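You operate a simulated robot arm through the tools that you are given. There is no shell and no other tool. Be economical: measure what you need, move in short steps, check, and stop when the job is done.

You are at the controls of a simulated robot arm. One attempt, no reset.

JOB
Take the small black tape roll and leave it on the flat top of the wall bin. Take the small green carton and leave it on top of the purple reel. Fetch the small wood block and set it in the steel pan. Fetch the tall grey tin and set it on the test table. Take the grey tray on the cream-legged table and put it away on the right top of the scale bench. Take the steel bowl on the cream-legged table and put it away on the sample table. The order is free. Set down upright: small green carton, tall grey tin.

The check looks at the end state, three seconds after you hand in, the way a careful person would. Anything else that was tipped, shoved, dropped, spilled or broken makes it a failure.

ROBOT AND FRAMES
A 7-joint arm with a vacuum gripper on a trunk, on a base that drives. Base frame: it is fixed to the floor where the robot stands at the start and does not move with it; the origin is under the middle of the robot, x ahead of it, y to its left, z up; the surface under the hand at the start is at about z = 78. Units: cm, degrees, N and s.
With the tool pointing down near the work surface it reaches from about 10 to 80 cm from the robot's upright axis, wherever it stands. Its first joint turns from -166.0 to 166.0 degrees. Places, roughly: flat top of the wall bin (32x26 cm) [-130, -130, 90]; grey tray (22x16x4 cm) [750, -190, 80]; purple reel (9x9x6 cm) [550, -90, 80]; right top of the scale bench [180, 540, 70]; sample table [320, -210, 80]; small black tape roll (7x7x5 cm) [50, 0, 80]; small green carton (6x8x10 cm) [530, -110, 80]; small wood block (4x8x5 cm) [560, -100, 80]; steel bowl (12x12x5 cm) [760, -160, 80]; steel pan (11x11x3 cm) [580, -90, 80]; tall grey tin (7x7x9 cm) [570, -120, 80]; test table [320, -120, 80]. Payload 1.88 kg.
Tool frame: the origin (TCP) lies in the middle of the cups' lips, and z points out of the cups. The gripper has 1 cup of 3.2 cm across, covering 3.2 by 3.2 cm (tool x, y); the bellows give 1.4 cm. With the vacuum on, a cup seals on a smooth face that it is pressed against (1 to 4 N); it does not hold porous or soft things. The pull reaches 41 N.
Orientation is told as [roll, pitch, yaw] about the base's x, y, z axes, in that order, counted from this pose: with the cups facing straight down, the tool's x points along the base's -x, its y along +y and its z along -z.

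CONTROLS
- The arm moves only by the tool step_arm. Its argument "increments" is one flat list of numbers, 7 for each row, row after row: the turn, a rotation vector about the tool's x, y, z in units of 90 degrees (1.0 is 90 degrees), then the shift along the tool's x, y, z in units of 250 mm (1.0 is 250 mm), then the vacuum: 1 switches it on, 0 off. In form: [rx, ry, rz, dx, dy, dz, vacuum, rx, ry, rz, dx, dy, dz, vacuum, ...]. A call has 1 to 12 rows; each row is the pose to reach, as a shift and turn from the pose commanded when the call began, along the tool's axes at that moment. A call with a number of a shift or a turn outside -1 to 1 is refused whole. Each row takes 0.2 s and may step no farther than 5 cm and 8.6 degrees from the row before; otherwise, or with a gripper value out of range, the whole call is refused. Where a pose cannot be reached the arm comes as near as it can. A force on the tool above 40 N (or 10 N above the force at the start of the call, whichever is more), or a blocked arm, ends the call early, and 0.2 s more pass. The pull builds up within a second once a cup has sealed. Time passes only in rows, and 0.2 s behind the last, so rows that repeat a pose give it time. It gives the time, the measured TCP pose, the force on the tool (base axes) and the pull of the vacuum at its end, in the units of the frame above (readings bear some noise), with the torque about the TCP (base axes, N m) and any sound that the robot's microphone picked up, and new pictures: "show" is both (left out), scene, wrist or none.
- Cameras (640 x 400 px; columns grow to the right, rows downward): "scene" is now at [1.21, 12.37, 141.98]; the picture's right is [-0.48, -0.88, 0.00], its down [-0.62, 0.33, -0.71] and it looks along [0.63, -0.34, -0.70] (base axes); focal length 248 px, centre (320, 200). "wrist" rides on the gripper at [8.2, 1.4, -21.6] in the tool frame; the picture's right is [-0.17, 0.99, 0.00], its down [-0.91, -0.15, -0.37] and it looks along [-0.37, -0.06, 0.93] (tool axes); focal length 243 px, centre (320, 200). There is no depth. A picture from a camera that has moved, and an enlarged one, comes with that camera's place and axes in the base frame and with its lens.
- raise_lower(by): slides the trunk up (or, below 0, down) by that many cm; the arm and the scene camera ride with it, the base frame stays. It gives what a move gives, with no picture.
- base_move(legs): drives the robot by 1 to 6 legs, each [ahead, left, turn to the left] in cm, cm and degrees, along the robot's own axes; the way and the turn of a leg run together, so that a leg with both is an arc; at most 150 cm and 180 degrees a leg. The arm and the cameras ride along, it lands a little off, and it stops where it bumps. It gives what a move gives, and a new picture of the scene camera.
- pan_tilt(pan, tilt): turns the head with the scene camera to pan (to the left, within 155 degrees either way) and tilt (down, from -29 to 69), counted from straight ahead of the robot. It gives what a move gives, and a new picture of the scene camera.
- zoom(camera, box): a new picture of the part [left, top, right, bottom] of that camera's present view, enlarged. The clock stands still meanwhile.
- job_done(): hands the job in; it is judged then, once.

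Work in short steps. Places have to be worked out from the pictures, the camera data and where the tool is seen: move nearer, look again, correct. Check each grasp and each placing, and mend what went wrong. You have 186 turns and 260 pictures in all, those below and enlarged ones among them. Switch the vacuum off and draw the arm clear of the work before you hand the job in, unless the task says otherwise; then end with one line.

The tools are called after "Call:" as a command line: name --argument value ..., lists and objects as JSON in quotes. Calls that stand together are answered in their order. step_arm: Moves the arm, as the interface text tells. Its arguments: {"type":"object","properties":{"increments":{"type":"array","items":{"type":"number"}},"show":{"type":"string","enum":["both","scene","wrist","none"]}},"required":["increments"]} The other tools are called the same way: raise_lower (by) slides the trunk up or down; base_move (legs) drives the base; pan_tilt (pan, tilt) turns the head that bears the scene camera; zoom (camera, box) takes an enlarged picture of a part of a camera's view; job_done () hands the job in.

At the start:

```text
time: 0.0
ee_pos: [47.4, -5.23, 104.57]
tool_rot: [0.1, 0.0, 0.1]
wrist_force: [-0.7, 1.2, 0.7]
wrist_torque: [0.0, -0.01, 0.0]
pull: 0.0
trunk travel left (down, up): [-37.5, 21.5]
robot x, y, heading: [0.08, 0.07, -0.1]
head pan, tilt: [-28.4, 44.4]
```

scene: 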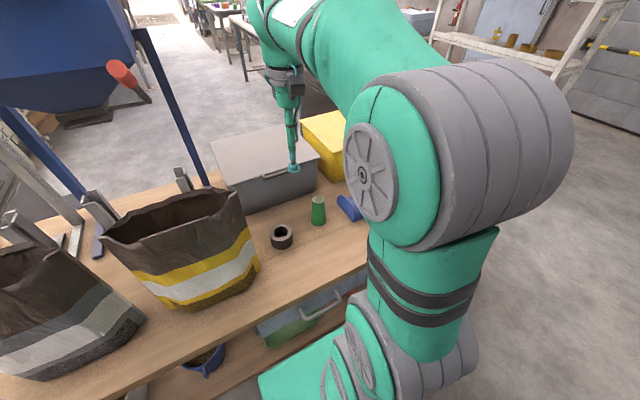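
wrist: 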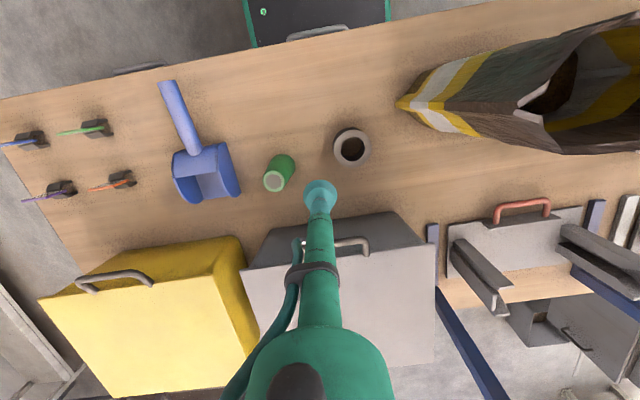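

I start with a close look at the tape roll and the surroundings.

Call:
zoom --camera "wrist" --box '[240, 100, 400, 200]'

Call:
zoom --camera "scene" --box '[220, 180, 380, 280]'

```text
4.00 times, centred on (320, 150) of wrist
camera zoom: at [39.22, -3.79, 125.92], right [0.17, 0.99, 0.0], down [0.91, -0.15, 0.37], along [0.37, -0.06, -0.93], focal length 970 px, centre (320, 400)
```

zoom: 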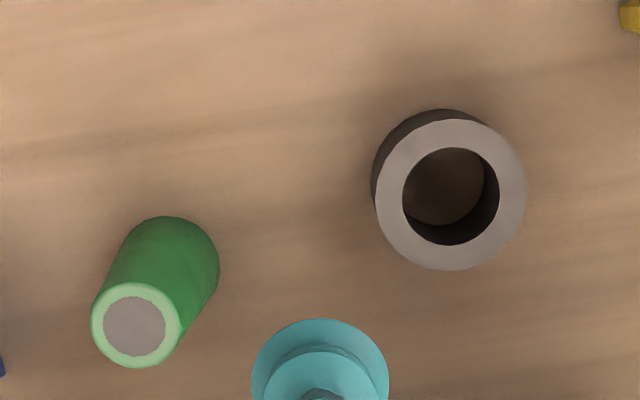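

```text
4.00 times, centred on (300, 230) of scene
camera zoom: at [1.21, 12.37, 141.98], right [-0.48, -0.88, 0.0], down [-0.62, 0.33, -0.71], along [0.63, -0.34, -0.7], focal length 993 px, centre (400, 80)
```

zoom: 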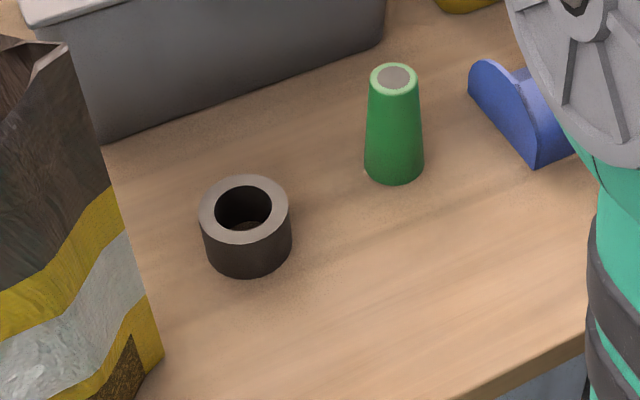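

The roll's top rim (about 1.3 cm) is too narrow for the cup, so I will have to grip it on its side, tool nearly horizontal. Before backing up, I look around behind the robot.

Call:
pan_tilt --pan 150 --tilt 30

Call:
pan_tilt --pan -150 --tilt 30

Call:
pan_tilt --pan -80 --tilt 20

Call:
pan_tilt --pan -20 --tilt 10

Call:
pan_tilt --pan 70 --tilt 20

```text
time: 2.7
ee_pos: [47.61, -5.28, 104.52]
tool_rot: [0.0, 0.0, -0.1]
wrist_force: [-1.0, 0.0, 0.2]
wrist_torque: [-0.01, 0.0, 0.0]
pull: 0.1
trunk travel left (down, up): [-37.5, 21.5]
robot x, y, heading: [-0.04, 0.14, -0.0]
head pan, tilt: [150.0, 30.0]
camera scene: at [-13.81, 20.79, 144.16], right [0.5, 0.87, 0.0], down [0.43, -0.25, -0.87], along [-0.75, 0.43, -0.5], focal length 248 px, centre (320, 200)
```

scene: 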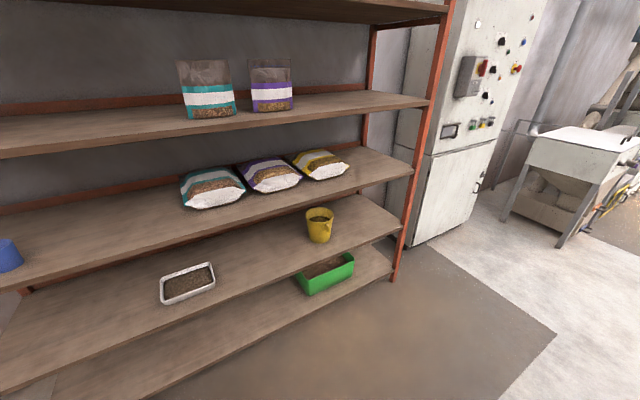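

```text
time: 6.8
ee_pos: [47.38, -5.19, 104.54]
tool_rot: [0.0, 0.0, 0.0]
wrist_force: [-0.1, -0.9, 0.1]
wrist_torque: [0.01, 0.03, -0.01]
pull: 0.1
trunk travel left (down, up): [-37.5, 21.5]
robot x, y, heading: [-0.02, -0.12, 0.1]
head pan, tilt: [-150.0, 30.0]
camera scene: at [-13.81, 11.74, 144.16], right [-0.5, 0.87, 0.0], down [0.43, 0.25, -0.87], along [-0.75, -0.43, -0.5], focal length 248 px, centre (320, 200)
```

scene: 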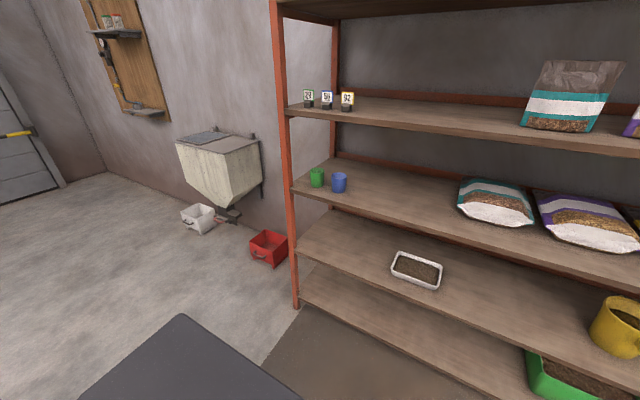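

```text
time: 8.2
ee_pos: [47.52, -5.21, 104.53]
tool_rot: [0.1, -0.1, -0.1]
wrist_force: [0.7, -0.2, -0.1]
wrist_torque: [0.02, 0.02, -0.05]
pull: 0.0
trunk travel left (down, up): [-37.5, 21.5]
robot x, y, heading: [-0.11, 0.43, -0.0]
head pan, tilt: [-80.0, 20.0]
camera scene: at [-4.37, 7.09, 145.76], right [-0.98, -0.17, 0.0], down [-0.06, 0.34, -0.94], along [0.16, -0.93, -0.34], focal length 248 px, centre (320, 200)
```

scene: 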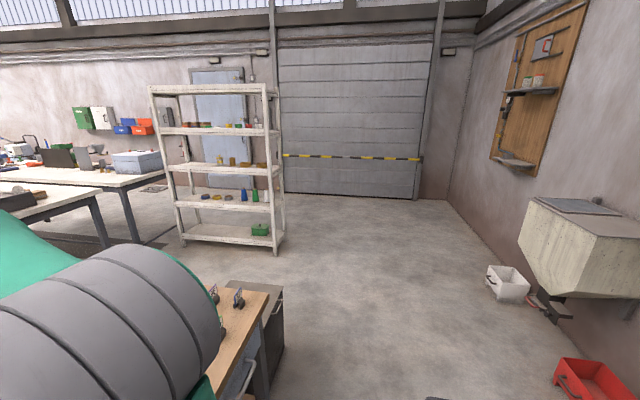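

```text
time: 9.5
ee_pos: [47.5, -5.31, 104.52]
tool_rot: [0.0, 0.0, 0.0]
wrist_force: [-0.3, 0.4, -0.2]
wrist_torque: [0.01, 0.01, 0.03]
pull: 0.1
trunk travel left (down, up): [-37.5, 21.5]
robot x, y, heading: [-0.34, -0.03, -0.1]
head pan, tilt: [-20.0, 10.0]
camera scene: at [2.76, 13.08, 147.39], right [-0.34, -0.94, 0.0], down [-0.16, 0.06, -0.98], along [0.93, -0.34, -0.17], focal length 248 px, centre (320, 200)
```

scene: 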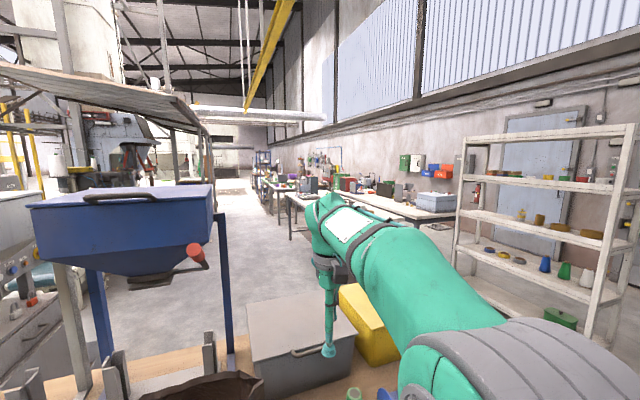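

```text
time: 11.1
ee_pos: [47.54, -5.33, 104.44]
tool_rot: [0.0, 0.1, 0.0]
wrist_force: [0.4, -1.0, -0.5]
wrist_torque: [0.02, -0.04, 0.0]
pull: 0.0
trunk travel left (down, up): [-37.5, 21.5]
robot x, y, heading: [-0.1, -0.09, 0.2]
head pan, tilt: [70.0, 20.0]
camera scene: at [-2.79, 25.01, 145.76], right [0.94, -0.34, 0.0], down [-0.12, -0.32, -0.94], along [0.32, 0.88, -0.34], focal length 248 px, centre (320, 200)
```

scene: 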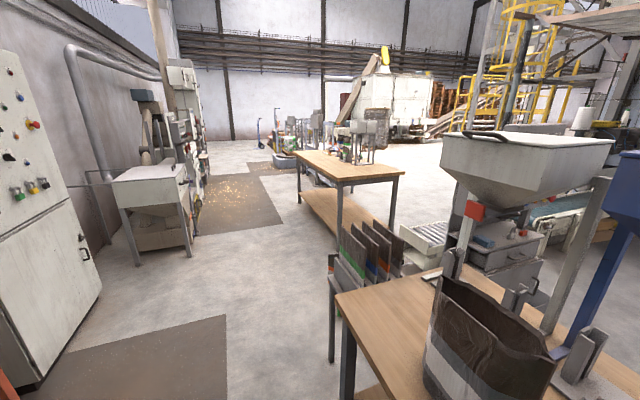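

Behind there is free floor up to a shelf at about x = -100. I back up 25 cm to make room for a horizontal tool pointing ahead.

Call:
base_move --legs '[[-25, 0, 0]]'

Call:
pan_tilt --pan -10 --tilt 45

```text
time: 12.9
ee_pos: [22.62, -5.15, 104.56]
tool_rot: [0.0, 0.0, 0.2]
wrist_force: [0.6, 0.1, -1.2]
wrist_torque: [-0.02, -0.02, 0.02]
pull: 0.0
trunk travel left (down, up): [-37.5, 21.5]
robot x, y, heading: [-24.71, 0.07, -0.1]
head pan, tilt: [70.0, 20.0]
camera scene: at [-27.83, 24.98, 145.76], right [0.94, -0.34, 0.0], down [-0.12, -0.32, -0.94], along [0.32, 0.88, -0.34], focal length 248 px, centre (320, 200)
```

scene: 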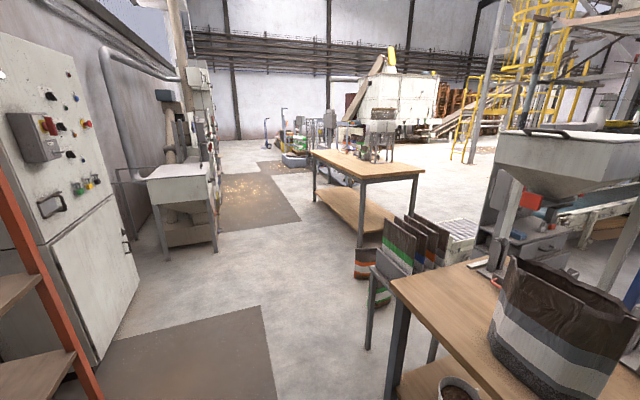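

```text
time: 14.5
ee_pos: [22.59, -5.19, 104.42]
tool_rot: [0.0, 0.0, 0.1]
wrist_force: [-0.1, 0.6, -0.2]
wrist_torque: [0.01, 0.0, 0.0]
pull: 0.0
trunk travel left (down, up): [-37.5, 21.5]
robot x, y, heading: [-24.99, 0.32, -0.0]
head pan, tilt: [-10.0, 45.0]
camera scene: at [-22.99, 14.83, 141.9], right [-0.17, -0.99, 0.0], down [-0.7, 0.12, -0.71], along [0.7, -0.12, -0.71], focal length 248 px, centre (320, 200)
```

scene: 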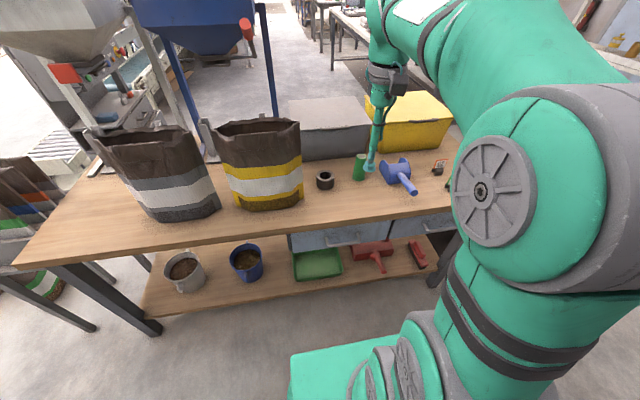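

The lane to the roll is clear. I turn the tool half a turn about its axis so that the camera will ride above when the tool goes horizontal.

Call:
step_arm --increments '[0, 0, 0.09, 0, 0, 0, 0, 0, 0, 0.18, 0, 0, 0, 0, 0, 0, 0.27, 0, 0, 0, 0, 0, 0, 0.36, 0, 0, 0, 0, 0, 0, 0.45, 0, 0, 0, 0, 0, 0, 0.54, 0, 0, 0, 0, 0, 0, 0.63, 0, 0, 0, 0, 0, 0, 0.72, 0, 0, 0, 0, 0, 0, 0.81, 0, 0, 0, 0, 0, 0, 0.9, 0, 0, 0, 0, 0, 0, 0.99, 0, 0, 0, 0]' --show "none"

Call:
step_arm --increments '[0, 0, 0.09, 0, 0, 0, 0, 0, 0, 0.18, 0, 0, 0, 0, 0, 0, 0.27, 0, 0, 0, 0, 0, 0, 0.36, 0, 0, 0, 0, 0, 0, 0.45, 0, 0, 0, 0, 0, 0, 0.54, 0, 0, 0, 0, 0, 0, 0.63, 0, 0, 0, 0, 0, 0, 0.72, 0, 0, 0, 0, 0, 0, 0.81, 0, 0, 0, 0, 0, 0, 0.9, 0, 0, 0, 0, 0, 0, 1.0, 0, 0, 0, 0]' --show "both"

```text
time: 16.9
ee_pos: [22.47, -5.04, 104.37]
tool_rot: [0.0, 0.0, -89.1]
wrist_force: [0.8, 0.9, 0.9]
wrist_torque: [0.0, -0.03, 0.02]
pull: 0.1
trunk travel left (down, up): [-37.5, 21.5]
robot x, y, heading: [-24.62, -0.03, 0.1]
head pan, tilt: [-10.0, 45.0]
```

```text
refused: row 11 steps farther than a row can; nothing moved
```

Call:
step_arm --increments '[0, 0, 0.09, 0, 0, 0, 0, 0, 0, 0.18, 0, 0, 0, 0, 0, 0, 0.27, 0, 0, 0, 0, 0, 0, 0.36, 0, 0, 0, 0, 0, 0, 0.45, 0, 0, 0, 0, 0, 0, 0.54, 0, 0, 0, 0, 0, 0, 0.63, 0, 0, 0, 0, 0, 0, 0.72, 0, 0, 0, 0, 0, 0, 0.81, 0, 0, 0, 0, 0, 0, 0.9, 0, 0, 0, 0, 0, 0, 0.95, 0, 0, 0, 0, 0, 0, 1, 0, 0, 0, 0]' --show "both"

```text
time: 19.5
ee_pos: [22.51, -5.17, 104.54]
tool_rot: [0.0, 0.0, -179.1]
wrist_force: [0.5, 0.1, -0.1]
wrist_torque: [0.05, 0.02, -0.01]
pull: 0.0
trunk travel left (down, up): [-37.5, 21.5]
robot x, y, heading: [-24.79, 0.02, -0.0]
head pan, tilt: [-10.0, 45.0]
camera scene: at [-22.99, 14.83, 141.9], right [-0.17, -0.99, 0.0], down [-0.7, 0.12, -0.71], along [0.7, -0.12, -0.71], focal length 248 px, centre (320, 200)
camera wrist: at [30.69, -6.32, 125.91], right [-0.15, -0.99, 0.0], down [-0.92, 0.14, 0.37], along [-0.37, 0.06, -0.93], focal length 243 px, centre (320, 200)
```

scene: 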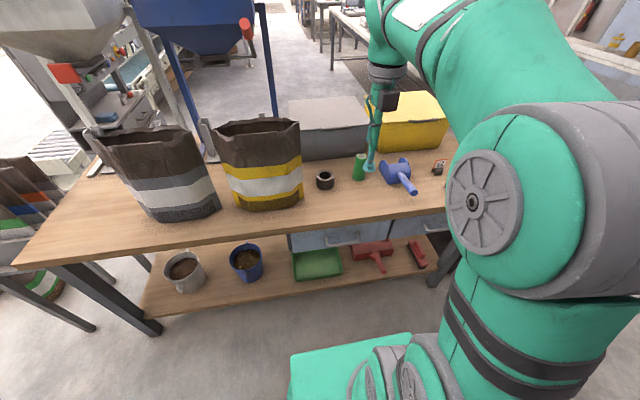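
wrist: 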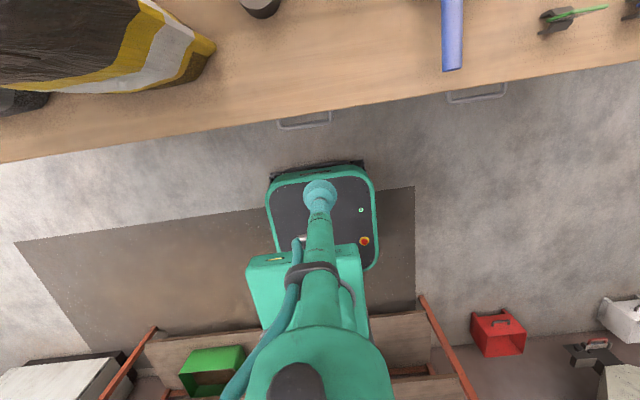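

The table's near edge is about x=29. Now I pitch the tool to point ahead (80°), moving forward and in line with the roll (y≈0.7).

Call:
step_arm --increments '[0, 0.089, 0, 0.04, -0.023, 0, 0, 0, 0.178, 0, 0.08, -0.046, 0, 0, 0, 0.267, 0, 0.12, -0.069, 0, 0, 0, 0.356, 0, 0.16, -0.092, 0, 0, 0, 0.445, 0, 0.2, -0.115, 0, 0, 0, 0.534, 0, 0.24, -0.138, 0, 0, 0, 0.623, 0, 0.28, -0.161, 0, 0, 0, 0.712, 0, 0.32, -0.184, 0, 0, 0, 0.801, 0, 0.36, -0.207, 0, 0, 0, 0.89, 0, 0.4, -0.23, 0, 0]'

```text
time: 21.1
ee_pos: [30.65, -2.19, 95.54]
tool_rot: [-1.5, 45.0, 178.7]
wrist_force: [-0.3, -0.5, 0.4]
wrist_torque: [-0.01, -0.04, 0.02]
pull: 0.0
trunk travel left (down, up): [-37.5, 21.5]
robot x, y, heading: [-24.98, 0.09, -0.1]
head pan, tilt: [-10.0, 45.0]
stopped in row 8: the arm was blocked; the commanded pose is now the measured one
camera scene: at [-22.99, 14.83, 141.55], right [-0.17, -0.99, 0.0], down [-0.7, 0.12, -0.71], along [0.7, -0.12, -0.71], focal length 248 px, centre (320, 200)
camera wrist: at [21.08, -3.86, 116.35], right [-0.12, -0.98, -0.13], down [-0.91, 0.16, -0.38], along [0.4, 0.08, -0.91], focal length 243 px, centre (320, 200)
```

scene: 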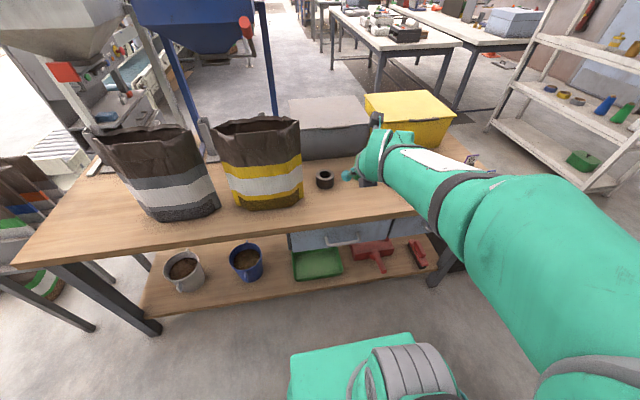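
wrist: 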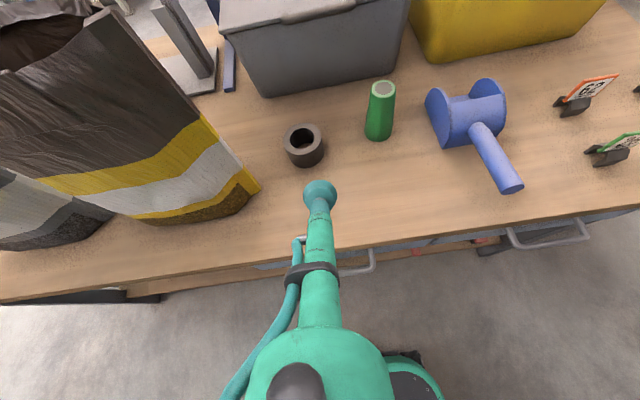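

The arm jammed near its limits at 45° pitch, so the wrist needs more distance from the robot. I back up another 18 cm and then extend the arm while pitching on.

Call:
base_move --legs '[[-18, 0, 0]]'

Call:
step_arm --increments '[0, 0, 0, 0.09, 0, 0.09, 0, 0, 0, 0, 0.18, 0, 0.18, 0, 0, 0, 0, 0.27, 0, 0.27, 0, 0, 0, 0, 0.36, 0, 0.36, 0, 0, 0, 0, 0.45, 0, 0.45, 0, 0, 0, 0, 0.53, 0, 0.53, 0, 0, 0, 0, 0.53, 0, 0.53, 0]'

```text
time: 22.6
ee_pos: [12.43, -2.47, 95.45]
tool_rot: [-1.4, 44.6, 178.7]
wrist_force: [0.3, -1.0, 0.5]
wrist_torque: [-0.06, 0.06, 0.05]
pull: 0.2
trunk travel left (down, up): [-37.5, 21.5]
robot x, y, heading: [-43.38, -0.11, 0.1]
head pan, tilt: [-10.0, 45.0]
camera scene: at [-41.09, 14.81, 142.0], right [-0.17, -0.98, 0.0], down [-0.7, 0.12, -0.71], along [0.7, -0.12, -0.71], focal length 248 px, centre (320, 200)
```

scene: 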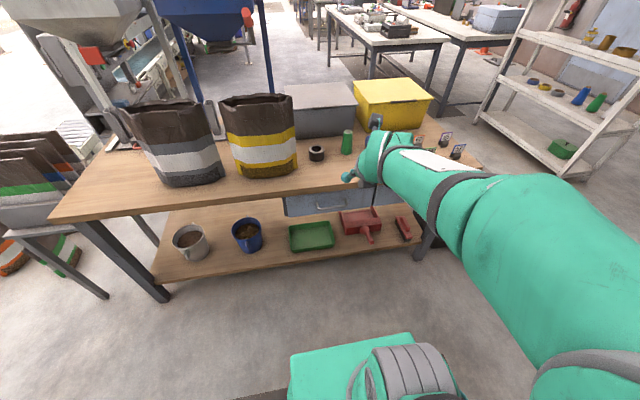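

```text
time: 24.2
ee_pos: [31.11, -2.31, 94.99]
tool_rot: [-1.4, 44.5, 178.6]
wrist_force: [0.7, -0.1, -0.9]
wrist_torque: [0.01, -0.02, -0.02]
pull: 0.1
trunk travel left (down, up): [-37.5, 21.5]
robot x, y, heading: [-43.21, -0.15, -0.2]
head pan, tilt: [-10.0, 45.0]
camera scene: at [-41.09, 14.81, 141.9], right [-0.17, -0.98, 0.0], down [-0.7, 0.12, -0.71], along [0.7, -0.12, -0.71], focal length 248 px, centre (320, 200)
camera wrist: at [21.66, -3.94, 115.89], right [-0.13, -0.98, -0.13], down [-0.91, 0.17, -0.37], along [0.39, 0.08, -0.92], focal length 243 px, centre (320, 200)
```

scene: 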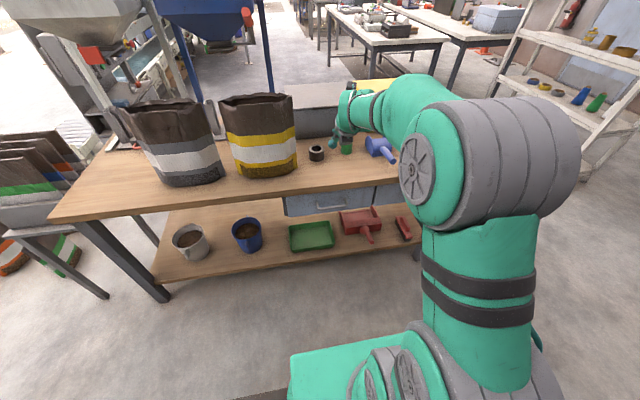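
wrist: 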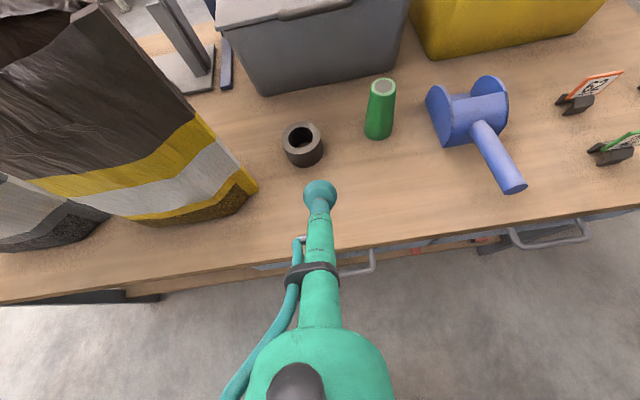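

The elbow is better now. I pitch on by 35° and shift to the roll's y.

Call:
step_arm --increments '[0, 0.08, 0, 0, -0.024, 0, 0, 0, 0.16, 0, 0, -0.048, 0, 0, 0, 0.24, 0, 0, -0.072, 0, 0, 0, 0.32, 0, 0, -0.096, 0, 0, 0, 0.39, 0, 0, -0.12, 0, 0, 0, 0.39, 0, 0, -0.12, 0, 0]'

```text
time: 25.6
ee_pos: [31.32, -1.89, 87.49]
tool_rot: [0.2, 72.4, 175.7]
wrist_force: [0.0, -0.3, 1.1]
wrist_torque: [0.0, 0.05, 0.01]
pull: 0.1
out of reach, approached as far as the arm can: row 4, 5, 6
trunk travel left (down, up): [-37.5, 21.5]
robot x, y, heading: [-43.38, -0.18, -0.0]
head pan, tilt: [-10.0, 45.0]
stopped in row 6: the arm was blocked; the commanded pose is now the measured one
camera scene: at [-41.06, 14.81, 141.85], right [-0.17, -0.98, 0.0], down [-0.7, 0.12, -0.71], along [0.7, -0.12, -0.71], focal length 248 px, centre (320, 200)
camera wrist: at [13.21, -1.73, 101.77], right [-0.13, -0.98, -0.16], down [-0.62, 0.2, -0.76], along [0.77, 0.0, -0.63], focal length 243 px, centre (320, 200)
```

scene: 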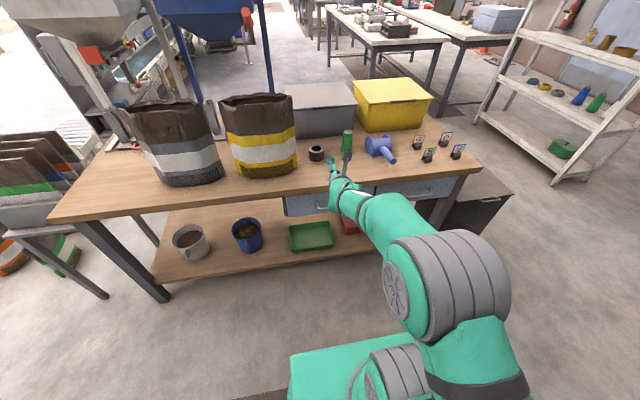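
wrist: 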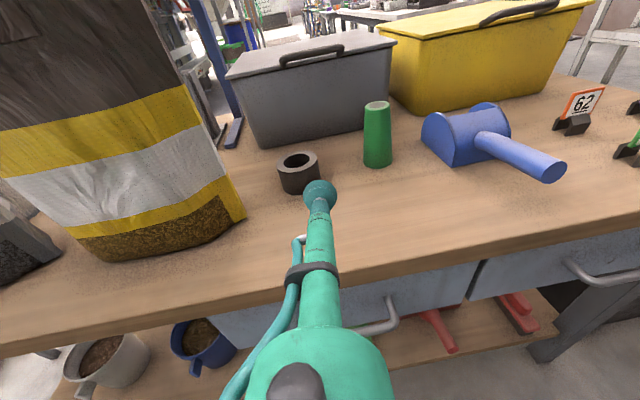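

The pitch is now 72°, and the roll stands ahead and a bit left of the cup. I extend to a point about 4 cm short of the roll at its mid-height, pitching a little more and straightening the yaw.

Call:
step_arm --increments '[0.015, 0.03, -0.005, -0.033, -0.046, 0.136, 0, 0.03, 0.06, -0.01, -0.066, -0.093, 0.273, 0, 0.0456, 0.08, -0.0148, -0.098, -0.139, 0.409, 0, 0.0456, 0.08, -0.0148, -0.098, -0.139, 0.409, 0]'

```text
time: 26.6
ee_pos: [42.05, 3.6, 83.66]
tool_rot: [7.9, 78.3, -174.3]
wrist_force: [-0.2, 0.0, -0.4]
wrist_torque: [-0.02, 0.01, 0.01]
pull: 0.1
out of reach, approached as far as the arm can: row 1, 2, 3, 4
trunk travel left (down, up): [-37.5, 21.5]
robot x, y, heading: [-43.25, 0.01, -0.0]
head pan, tilt: [-10.0, 45.0]
camera scene: at [-41.06, 14.81, 141.91], right [-0.17, -0.98, 0.0], down [-0.7, 0.12, -0.71], along [0.7, -0.12, -0.71], focal length 248 px, centre (320, 200)
camera wrist: at [22.43, 3.37, 95.94], right [-0.07, -0.99, -0.13], down [-0.55, 0.15, -0.82], along [0.84, 0.02, -0.55], focal length 243 px, centre (320, 200)
```

scene: 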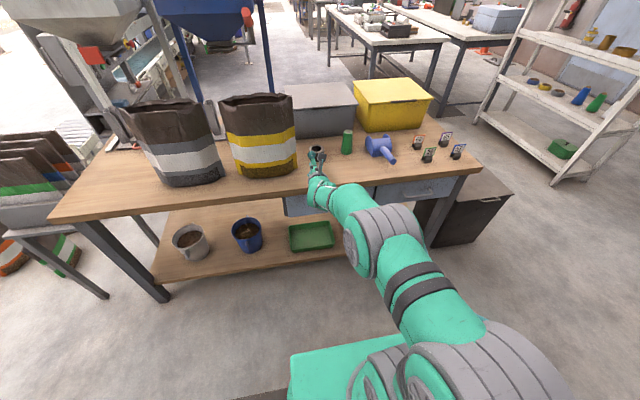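
wrist: 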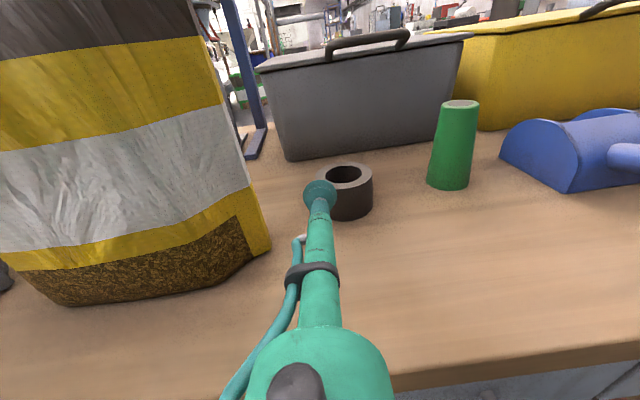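

The TCP is at the edge of the reach, so the arm drifts off. I retract and lift, then will drive a bit nearer and lower the trunk so the wrist bends less.

Call:
step_arm --increments '[0, 0, 0, 0, 0, -0.18, 0, 0, 0, 0, 0.1, 0, -0.32, 0, 0, 0, 0, 0.22, 0, -0.44, 0, 0, 0, 0, 0.34, 0, -0.54, 0, 0, 0, 0, 0.45, 0, -0.6, 0, 0, 0, 0, 0.54, 0, -0.6, 0, 0, 0, 0, 0.54, 0, -0.6, 0]'

```text
time: 27.6
ee_pos: [28.31, 4.15, 80.51]
tool_rot: [4.2, 66.8, -175.5]
wrist_force: [0.0, -0.1, -0.4]
wrist_torque: [0.03, 0.0, -0.02]
pull: 0.1
out of reach, approached as far as the arm can: row 1, 2, 3
trunk travel left (down, up): [-37.5, 21.5]
robot x, y, heading: [-42.81, 0.05, -0.1]
head pan, tilt: [-10.0, 45.0]
stopped in row 5: the arm was blocked; the commanded pose is now the measured one
camera scene: at [-41.04, 14.83, 141.78], right [-0.17, -0.98, 0.0], down [-0.7, 0.12, -0.71], along [0.7, -0.12, -0.71], focal length 248 px, centre (320, 200)
camera wrist: at [11.62, 3.07, 96.41], right [-0.05, -0.99, -0.12], down [-0.71, 0.12, -0.7], along [0.71, 0.05, -0.71], focal length 243 px, centre (320, 200)
```

scene: 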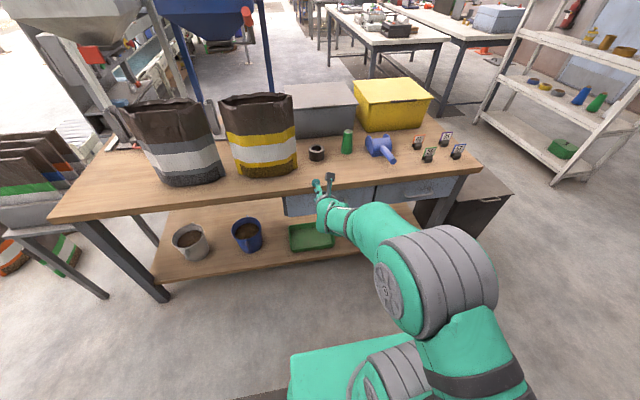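
wrist: 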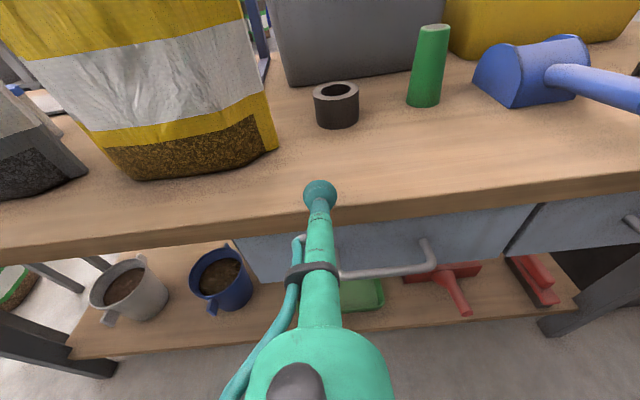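

The arm seems limited by how far the wrist can bend up relative to the forearm, so the elbow must come lower: I fold back to a steeper tool and lift, then drop the trunk.

Call:
step_arm --increments '[0, -0.06, 0, 0.1, 0, -0.12, 0, 0, -0.12, 0, 0.24, 0, -0.2, 0, 0, -0.18, 0, 0.38, 0, -0.28, 0, 0, -0.24, 0, 0.52, 0, -0.36, 0, 0, -0.3, 0, 0.69, 0, -0.42, 0, 0, -0.3, 0, 0.69, 0, -0.42, 0]' --show "scene"

```text
time: 29.2
ee_pos: [23.51, 1.67, 88.53]
tool_rot: [20.4, 35.8, -156.7]
wrist_force: [0.1, 0.3, -0.3]
wrist_torque: [-0.02, 0.06, -0.02]
pull: 0.0
out of reach, approached as far as the arm can: row 4, 5, 6
trunk travel left (down, up): [-37.5, 21.5]
robot x, y, heading: [-43.17, -0.23, 0.1]
head pan, tilt: [-10.0, 45.0]
stopped in row 6: the arm was blocked; the commanded pose is now the measured one
camera scene: at [-40.94, 14.82, 141.88], right [-0.17, -0.98, 0.0], down [-0.7, 0.12, -0.71], along [0.7, -0.12, -0.71], focal length 248 px, centre (320, 200)
```

scene: 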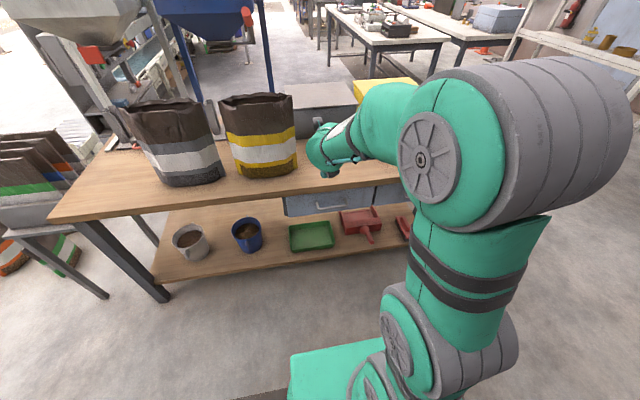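

The half turn about the tool axis probably ran the last joint to its limit. A quarter turn (camera to the side) is enough, so I turn back about 67° and lift a bit.

Call:
step_arm --increments '[0, 0, -0.083, 0, 0, -0.04, 0, 0, 0, -0.166, 0, 0, -0.08, 0, 0, 0, -0.249, 0, 0, -0.12, 0, 0, 0, -0.332, 0, 0, -0.16, 0, 0, 0, -0.415, 0, 0, -0.2, 0, 0, 0, -0.498, 0, 0, -0.24, 0, 0, 0, -0.581, 0, 0, -0.28, 0, 0, 0, -0.664, 0, 0, -0.32, 0, 0, 0, -0.747, 0, 0, -0.32, 0, 0, 0, -0.747, 0, 0, -0.32, 0]' --show "scene"

```text
time: 31.4
ee_pos: [18.19, 2.59, 94.86]
tool_rot: [40.8, -1.8, -96.7]
wrist_force: [-0.2, 0.1, 0.6]
wrist_torque: [0.04, -0.01, 0.0]
pull: 0.1
trunk travel left (down, up): [-37.5, 21.5]
robot x, y, heading: [-43.31, -0.16, 0.3]
head pan, tilt: [-10.0, 45.0]
camera scene: at [-41.07, 14.81, 141.9], right [-0.17, -0.98, 0.0], down [-0.7, 0.12, -0.71], along [0.7, -0.12, -0.71], focal length 248 px, centre (320, 200)
```

scene: 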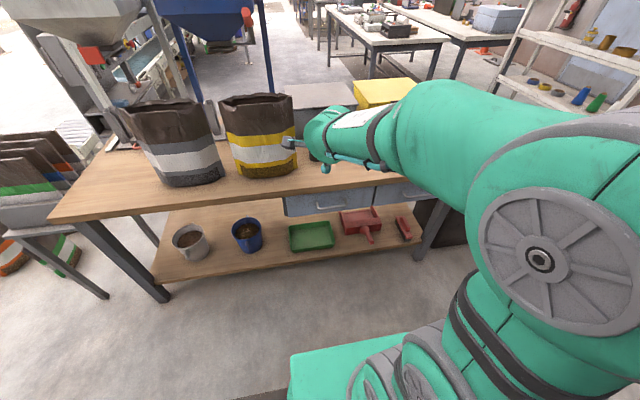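

That worked: the tool now points ahead and 49° down with the camera at its left. I lift 15 cm, straighten the yaw, and lower the trunk by 25.

Call:
step_arm --increments '[0, 0.012, -0.014, 0, 0.098, -0.114, 0, 0, 0.024, -0.028, 0, 0.196, -0.227, 0, 0, 0.036, -0.042, 0, 0.294, -0.341, 0, 0, 0.048, -0.056, 0, 0.392, -0.454, 0]' --show "none"

Call:
raise_lower --by -28

```text
time: 32.5
ee_pos: [19.6, 4.75, 93.54]
tool_rot: [40.5, -1.9, -90.2]
wrist_force: [0.9, -0.5, -0.7]
wrist_torque: [0.0, 0.01, 0.02]
pull: 0.0
out of reach, approached as far as the arm can: row 1, 2, 3, 4
trunk travel left (down, up): [-37.5, 21.5]
robot x, y, heading: [-43.33, 0.02, 0.1]
head pan, tilt: [-10.0, 45.0]
```

```text
time: 35.3
ee_pos: [19.48, 4.76, 65.51]
tool_rot: [40.7, -2.0, -90.4]
wrist_force: [0.8, 0.1, -0.2]
wrist_torque: [0.0, -0.02, 0.0]
pull: 0.0
trunk travel left (down, up): [-9.5, 49.5]
robot x, y, heading: [-43.07, -0.05, -0.1]
head pan, tilt: [-10.0, 45.0]
```

The lift wasn't reachable before; with the trunk down I see what a hold at the commanded pose gives.

Call:
step_arm --increments '[0, 0, 0, 0, 0, 0, 0, 0, 0, 0, 0, 0, 0, 0, 0, 0, 0, 0, 0, 0, 0]'

```text
time: 36.1
ee_pos: [19.45, 4.66, 65.49]
tool_rot: [40.8, -1.9, -90.3]
wrist_force: [0.8, 0.5, -0.2]
wrist_torque: [-0.03, -0.02, -0.03]
pull: 0.1
trunk travel left (down, up): [-9.5, 49.5]
robot x, y, heading: [-42.78, 0.22, 0.3]
head pan, tilt: [-10.0, 45.0]
camera scene: at [-41.07, 14.81, 113.9], right [-0.17, -0.98, 0.0], down [-0.7, 0.12, -0.71], along [0.7, -0.12, -0.71], focal length 248 px, centre (320, 200)
camera wrist: at [6.45, 13.69, 82.32], right [0.75, -0.15, 0.65], down [-0.36, -0.91, 0.21], along [0.56, -0.4, -0.73], focal length 243 px, centre (320, 200)
```

scene: 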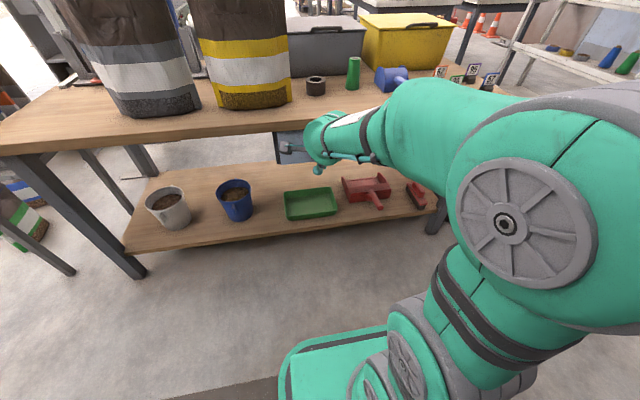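
wrist: 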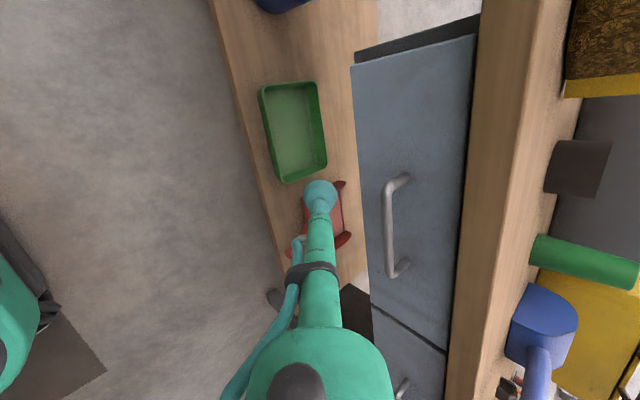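

The wrist is in front of the drawers. I move straight up 18 cm to bring it above table height.

Call:
step_arm --increments '[0, 0, 0, 0, 0.1, -0.11, 0, 0, 0, 0, 0, 0.2, -0.22, 0, 0, 0, 0, 0, 0.3, -0.33, 0, 0, 0, 0, 0, 0.4, -0.44, 0, 0, 0, 0, 0, 0.47, -0.545, 0, 0, 0, 0, 0, 0.47, -0.545, 0]'

```text
time: 37.5
ee_pos: [18.77, 9.27, 79.05]
tool_rot: [44.4, -4.4, -92.5]
wrist_force: [-1.0, -0.7, -0.4]
wrist_torque: [0.01, 0.01, 0.01]
pull: 0.1
out of reach, approached as far as the arm can: row 1, 2, 3, 4, 5, 6
trunk travel left (down, up): [-9.5, 49.5]
robot x, y, heading: [-42.71, -0.14, 0.0]
head pan, tilt: [-10.0, 45.0]
camera scene: at [-41.08, 14.81, 113.89], right [-0.17, -0.98, 0.0], down [-0.7, 0.12, -0.71], along [0.7, -0.12, -0.71], focal length 248 px, centre (320, 200)
camera wrist: at [4.99, 19.43, 94.68], right [0.7, -0.14, 0.7], down [-0.41, -0.88, 0.23], along [0.58, -0.45, -0.68], focal length 243 px, centre (320, 200)
```

scene: 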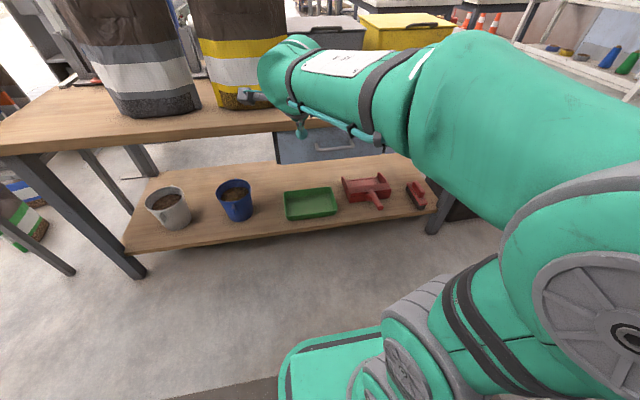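
wrist: 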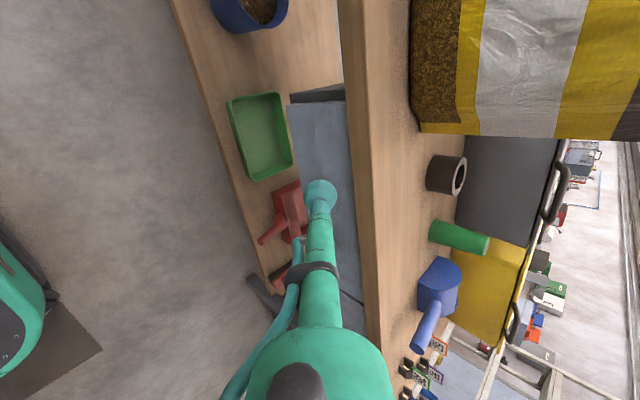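

The elbow has swung out sideways while the solver fought a wrist limit. I reset by turning the tool to straight down, in front of the table edge, to recover a clean posture.

Call:
step_arm --increments '[0.08, 0, 0, -0.02, -0.064, -0.038, 0, 0.16, 0, 0, -0.04, -0.128, -0.076, 0, 0.24, 0, 0, -0.06, -0.193, -0.114, 0, 0.32, 0, 0, -0.08, -0.257, -0.151, 0, 0.4, 0, 0, -0.1, -0.321, -0.19, 0, 0.45, 0, 0, -0.12, -0.385, -0.227, 0, 0.45, 0, 0, -0.12, -0.385, -0.227, 0]' --show "scene"

```text
time: 39.1
ee_pos: [9.92, 9.4, 61.91]
tool_rot: [26.0, -10.0, -94.9]
wrist_force: [0.2, 0.5, -0.1]
wrist_torque: [0.0, 0.0, 0.01]
pull: 0.0
out of reach, approached as far as the arm can: row 1, 2, 3, 4, 5, 6, 7
trunk travel left (down, up): [-9.5, 49.5]
robot x, y, heading: [-43.19, -0.1, -0.3]
head pan, tilt: [-10.0, 45.0]
camera scene: at [-41.07, 14.81, 113.9], right [-0.17, -0.98, 0.0], down [-0.7, 0.12, -0.71], along [0.7, -0.12, -0.71], focal length 248 px, centre (320, 200)
```

scene: 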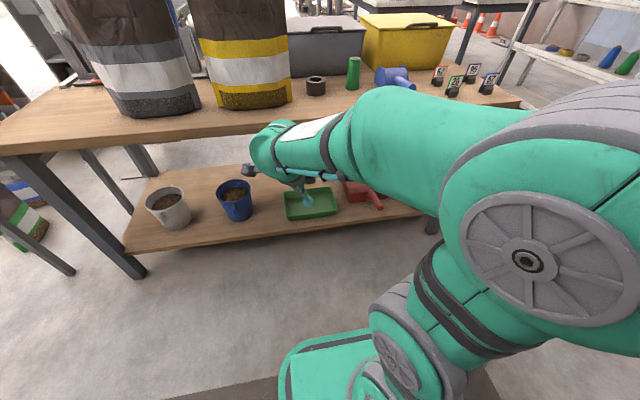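

Still limited; perhaps the last joint binds. I turn the tool back toward its original yaw to see whether the arm frees up.

Call:
step_arm --increments '[0, 0, -0.09, 0, 0, 0, 0, 0, 0, -0.18, 0, 0, 0, 0, 0, 0, -0.27, 0, 0, 0, 0, 0, 0, -0.36, 0, 0, 0, 0, 0, 0, -0.45, 0, 0, 0, 0, 0, 0, -0.54, 0, 0, 0, 0, 0, 0, -0.63, 0, 0, 0, 0, 0, 0, -0.72, 0, 0, 0, 0, 0, 0, -0.81, 0, 0, 0, 0, 0, 0, -0.9, 0, 0, 0, 0, 0, 0, -0.98, 0, 0, 0, 0, 0, 0, -0.98, 0, 0, 0, 0]' --show "scene"

```text
time: 41.7
ee_pos: [10.12, 8.7, 62.43]
tool_rot: [-10.3, -26.0, -1.8]
wrist_force: [0.2, 0.3, -1.0]
wrist_torque: [-0.03, 0.01, 0.03]
pull: 0.2
out of reach, approached as far as the arm can: row 5, 6, 7, 8, 9, 10, 11, 12
trunk travel left (down, up): [-9.5, 49.5]
robot x, y, heading: [-43.39, 0.33, -0.1]
head pan, tilt: [-10.0, 45.0]
camera scene: at [-41.07, 14.81, 113.9], right [-0.17, -0.98, 0.0], down [-0.7, 0.12, -0.71], along [0.7, -0.12, -0.71], focal length 248 px, centre (320, 200)
```

scene: 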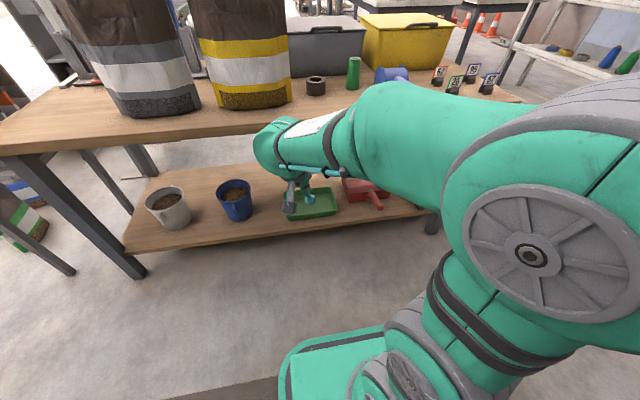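

The roll joint is not the binding one. I command the equivalent of the start pose (radius 47 cm, tool down) to try to recover the initial posture.

Call:
step_arm --increments '[0, 0, 0, 0.08, -0.14, 0.11, 0, 0, 0, 0, 0.16, -0.28, 0.22, 0, 0, 0, 0, 0.16, -0.28, 0.22, 0, 0, 0, 0, 0.16, -0.28, 0.22, 0]' --show "scene"

```text
time: 42.7
ee_pos: [8.11, 0.92, 57.11]
tool_rot: [-10.5, -26.0, -1.9]
wrist_force: [-0.1, -0.6, -0.4]
wrist_torque: [-0.01, 0.02, -0.03]
pull: 0.0
trunk travel left (down, up): [-9.5, 49.5]
robot x, y, heading: [-43.05, -0.25, -0.1]
head pan, tilt: [-10.0, 45.0]
camera scene: at [-41.07, 14.81, 113.9], right [-0.17, -0.98, 0.0], down [-0.7, 0.12, -0.71], along [0.7, -0.12, -0.71], focal length 248 px, centre (320, 200)
```

scene: 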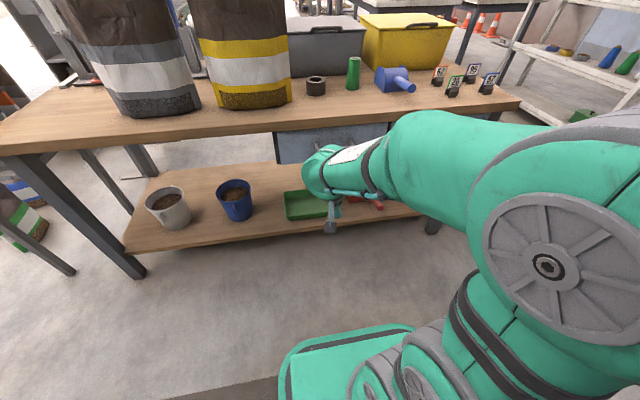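

When a pose is out of reach, the commanded pose follows the measured one. Now I command a proper upright pose with the tool down and higher.

Call:
step_arm --increments '[-0.023, 0.058, 0, -0.039, -0.074, -0.142, 0, -0.046, 0.116, 0, -0.078, -0.148, -0.284, 0, -0.07, 0.173, 0, -0.118, -0.222, -0.426, 0, -0.094, 0.231, 0, -0.157, -0.296, -0.568, 0, -0.117, 0.289, 0, -0.196, -0.37, -0.71, 0, -0.117, 0.289, 0, -0.196, -0.37, -0.71, 0]' --show "scene"

```text
time: 44.1
ee_pos: [6.91, 0.13, 56.39]
tool_rot: [-10.2, -22.4, -2.2]
wrist_force: [-0.2, -0.2, 0.6]
wrist_torque: [0.01, 0.01, 0.03]
pull: 0.1
out of reach, approached as far as the arm can: row 1, 2, 3, 4, 5, 6
trunk travel left (down, up): [-9.5, 49.5]
robot x, y, heading: [-43.23, -0.01, -0.3]
head pan, tilt: [-10.0, 45.0]
camera scene: at [-41.07, 14.81, 113.9], right [-0.17, -0.98, 0.0], down [-0.7, 0.12, -0.71], along [0.7, -0.12, -0.71], focal length 248 px, centre (320, 200)
```

scene: 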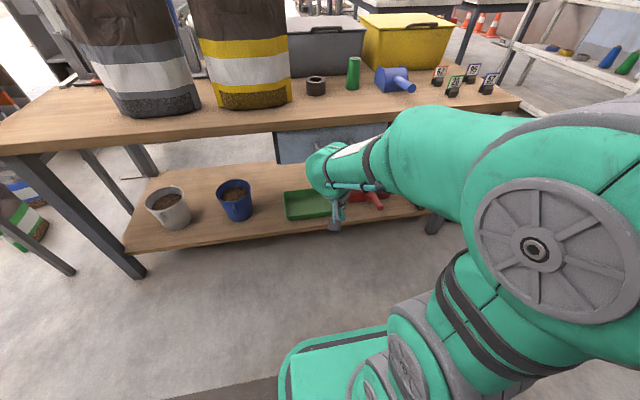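

The arm sits in a twisted posture. I turn the base to face the open floor on the right, where I can stretch the arm out and untwist the elbow safely.

Call:
base_move --legs '[[0, 0, -90]]'

Call:
zoom --camera "wrist" --box '[0, 0, 640, 400]'

```text
time: 48.3
ee_pos: [-43.92, -50.18, 56.38]
tool_rot: [-10.2, -22.3, -93.3]
wrist_force: [0.6, -0.6, 0.2]
wrist_torque: [-0.01, 0.01, -0.02]
pull: 0.1
trunk travel left (down, up): [-9.5, 49.5]
robot x, y, heading: [-43.01, 0.09, -91.1]
head pan, tilt: [-10.0, 45.0]
camera scene: at [-28.17, -2.46, 113.9], right [-0.98, 0.19, 0.0], down [0.14, 0.69, -0.71], along [-0.14, -0.69, -0.71], focal length 248 px, centre (320, 200)
```

scene: 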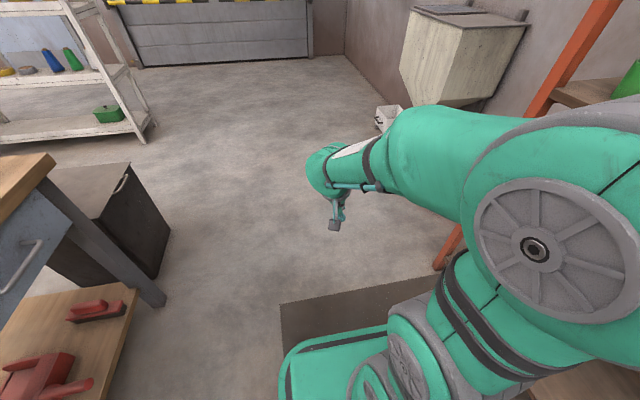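

```text
1.00 times, centred on (320, 200) of wrist (not enlarged: the box is as wide or as high as the picture)
camera zoom: at [-37.92, -34.77, 72.6], right [0.96, -0.27, -0.1], down [-0.12, -0.69, 0.71], along [-0.26, -0.67, -0.69], focal length 243 px, centre (320, 200)
```

zoom: 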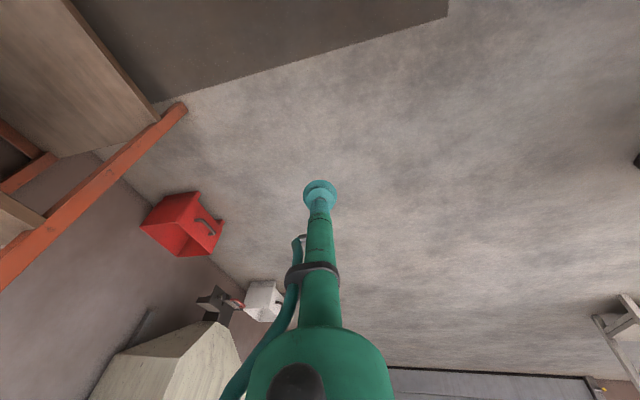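

Now there's free floor ahead. I extend the arm forward 24 cm keeping the orientation.

Call:
step_arm --increments '[0, 0, 0, -0.15, 0.01, 0.06, 0, 0, 0, 0, -0.3, 0.02, 0.12, 0, 0, 0, 0, -0.45, 0.03, 0.18, 0, 0, 0, 0, -0.6, 0.05, 0.24, 0, 0, 0, 0, -0.75, 0.06, 0.3, 0, 0, 0, 0, -0.9, 0.07, 0.37, 0, 0, 0, 0, -0.9, 0.07, 0.37, 0]' --show "scene"

```text
time: 49.9
ee_pos: [-44.61, -73.21, 53.87]
tool_rot: [-12.5, -24.7, -92.7]
wrist_force: [-0.6, 0.7, 0.0]
wrist_torque: [-0.01, 0.0, -0.01]
pull: 0.1
out of reach, approached as far as the arm can: row 1, 2, 3, 4, 5, 6, 7
trunk travel left (down, up): [-9.5, 49.5]
robot x, y, heading: [-43.14, -0.22, -91.0]
head pan, tilt: [-10.0, 45.0]
camera scene: at [-28.17, -2.45, 113.9], right [-0.98, 0.19, 0.0], down [0.14, 0.69, -0.71], along [-0.14, -0.69, -0.71], focal length 248 px, centre (320, 200)
```

scene: 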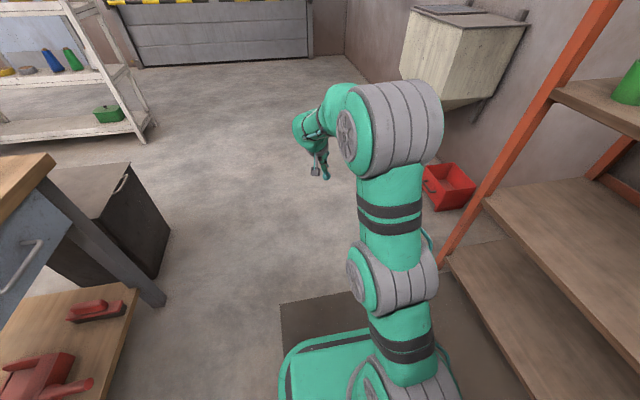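

The arm is now stretched straight ahead, untwisted. I turn the tool to straight down here.

Call:
step_arm --increments '[-0.035, 0.068, 0, 0, 0, -0.05, 0, -0.07, 0.137, 0, 0, 0, -0.1, 0, -0.105, 0.205, 0, 0, 0, -0.15, 0, -0.139, 0.274, 0, 0, 0, -0.2, 0, -0.139, 0.274, 0, 0, 0, -0.2, 0]' --show "scene"

```text
time: 51.1
ee_pos: [-44.42, -73.43, 54.66]
tool_rot: [-11.6, -25.8, -93.2]
wrist_force: [0.1, 0.7, 0.2]
wrist_torque: [0.0, 0.03, 0.02]
pull: 0.1
out of reach, approached as far as the arm can: row 1, 2, 3, 4, 5
trunk travel left (down, up): [-9.5, 49.5]
robot x, y, heading: [-43.19, -0.03, -91.1]
head pan, tilt: [-10.0, 45.0]
camera scene: at [-28.17, -2.48, 113.9], right [-0.98, 0.19, 0.0], down [0.14, 0.69, -0.71], along [-0.14, -0.69, -0.71], focal length 248 px, centre (320, 200)
```

scene: 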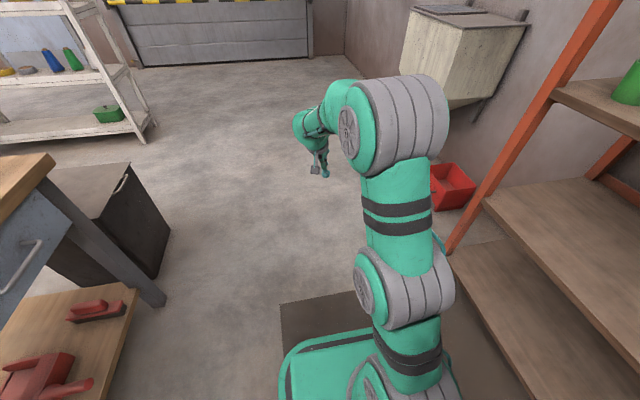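

Straight down isn't reached in this posture. Earlier the elbow stood up well at this radius with the tool 45° forward, so I go to that orientation, removing the sideways lean and lifting.

Call:
step_arm --increments '[-0.03, -0.05, 0, -0.04, 0, -0.08, 0, -0.06, -0.1, 0, -0.08, 0, -0.16, 0, -0.1, -0.15, 0, -0.12, 0, -0.24, 0, -0.13, -0.2, 0, -0.17, 0, -0.32, 0, -0.13, -0.2, 0, -0.17, 0, -0.36, 0, -0.13, -0.2, 0, -0.17, 0, -0.36, 0]' --show "scene"

```text
time: 52.5
ee_pos: [-43.17, -73.96, 64.84]
tool_rot: [-2.3, -50.0, -90.8]
wrist_force: [-0.6, -0.6, -0.1]
wrist_torque: [0.02, -0.02, 0.0]
pull: 0.0
out of reach, approached as far as the arm can: row 3, 4, 5
trunk travel left (down, up): [-9.5, 49.5]
robot x, y, heading: [-42.94, 0.3, -91.0]
head pan, tilt: [-10.0, 45.0]
camera scene: at [-28.17, -2.47, 113.9], right [-0.98, 0.19, 0.0], down [0.14, 0.69, -0.71], along [-0.14, -0.69, -0.71], focal length 248 px, centre (320, 200)
```

scene: 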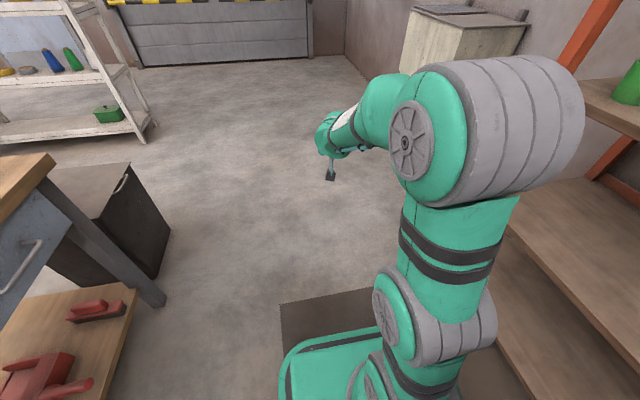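

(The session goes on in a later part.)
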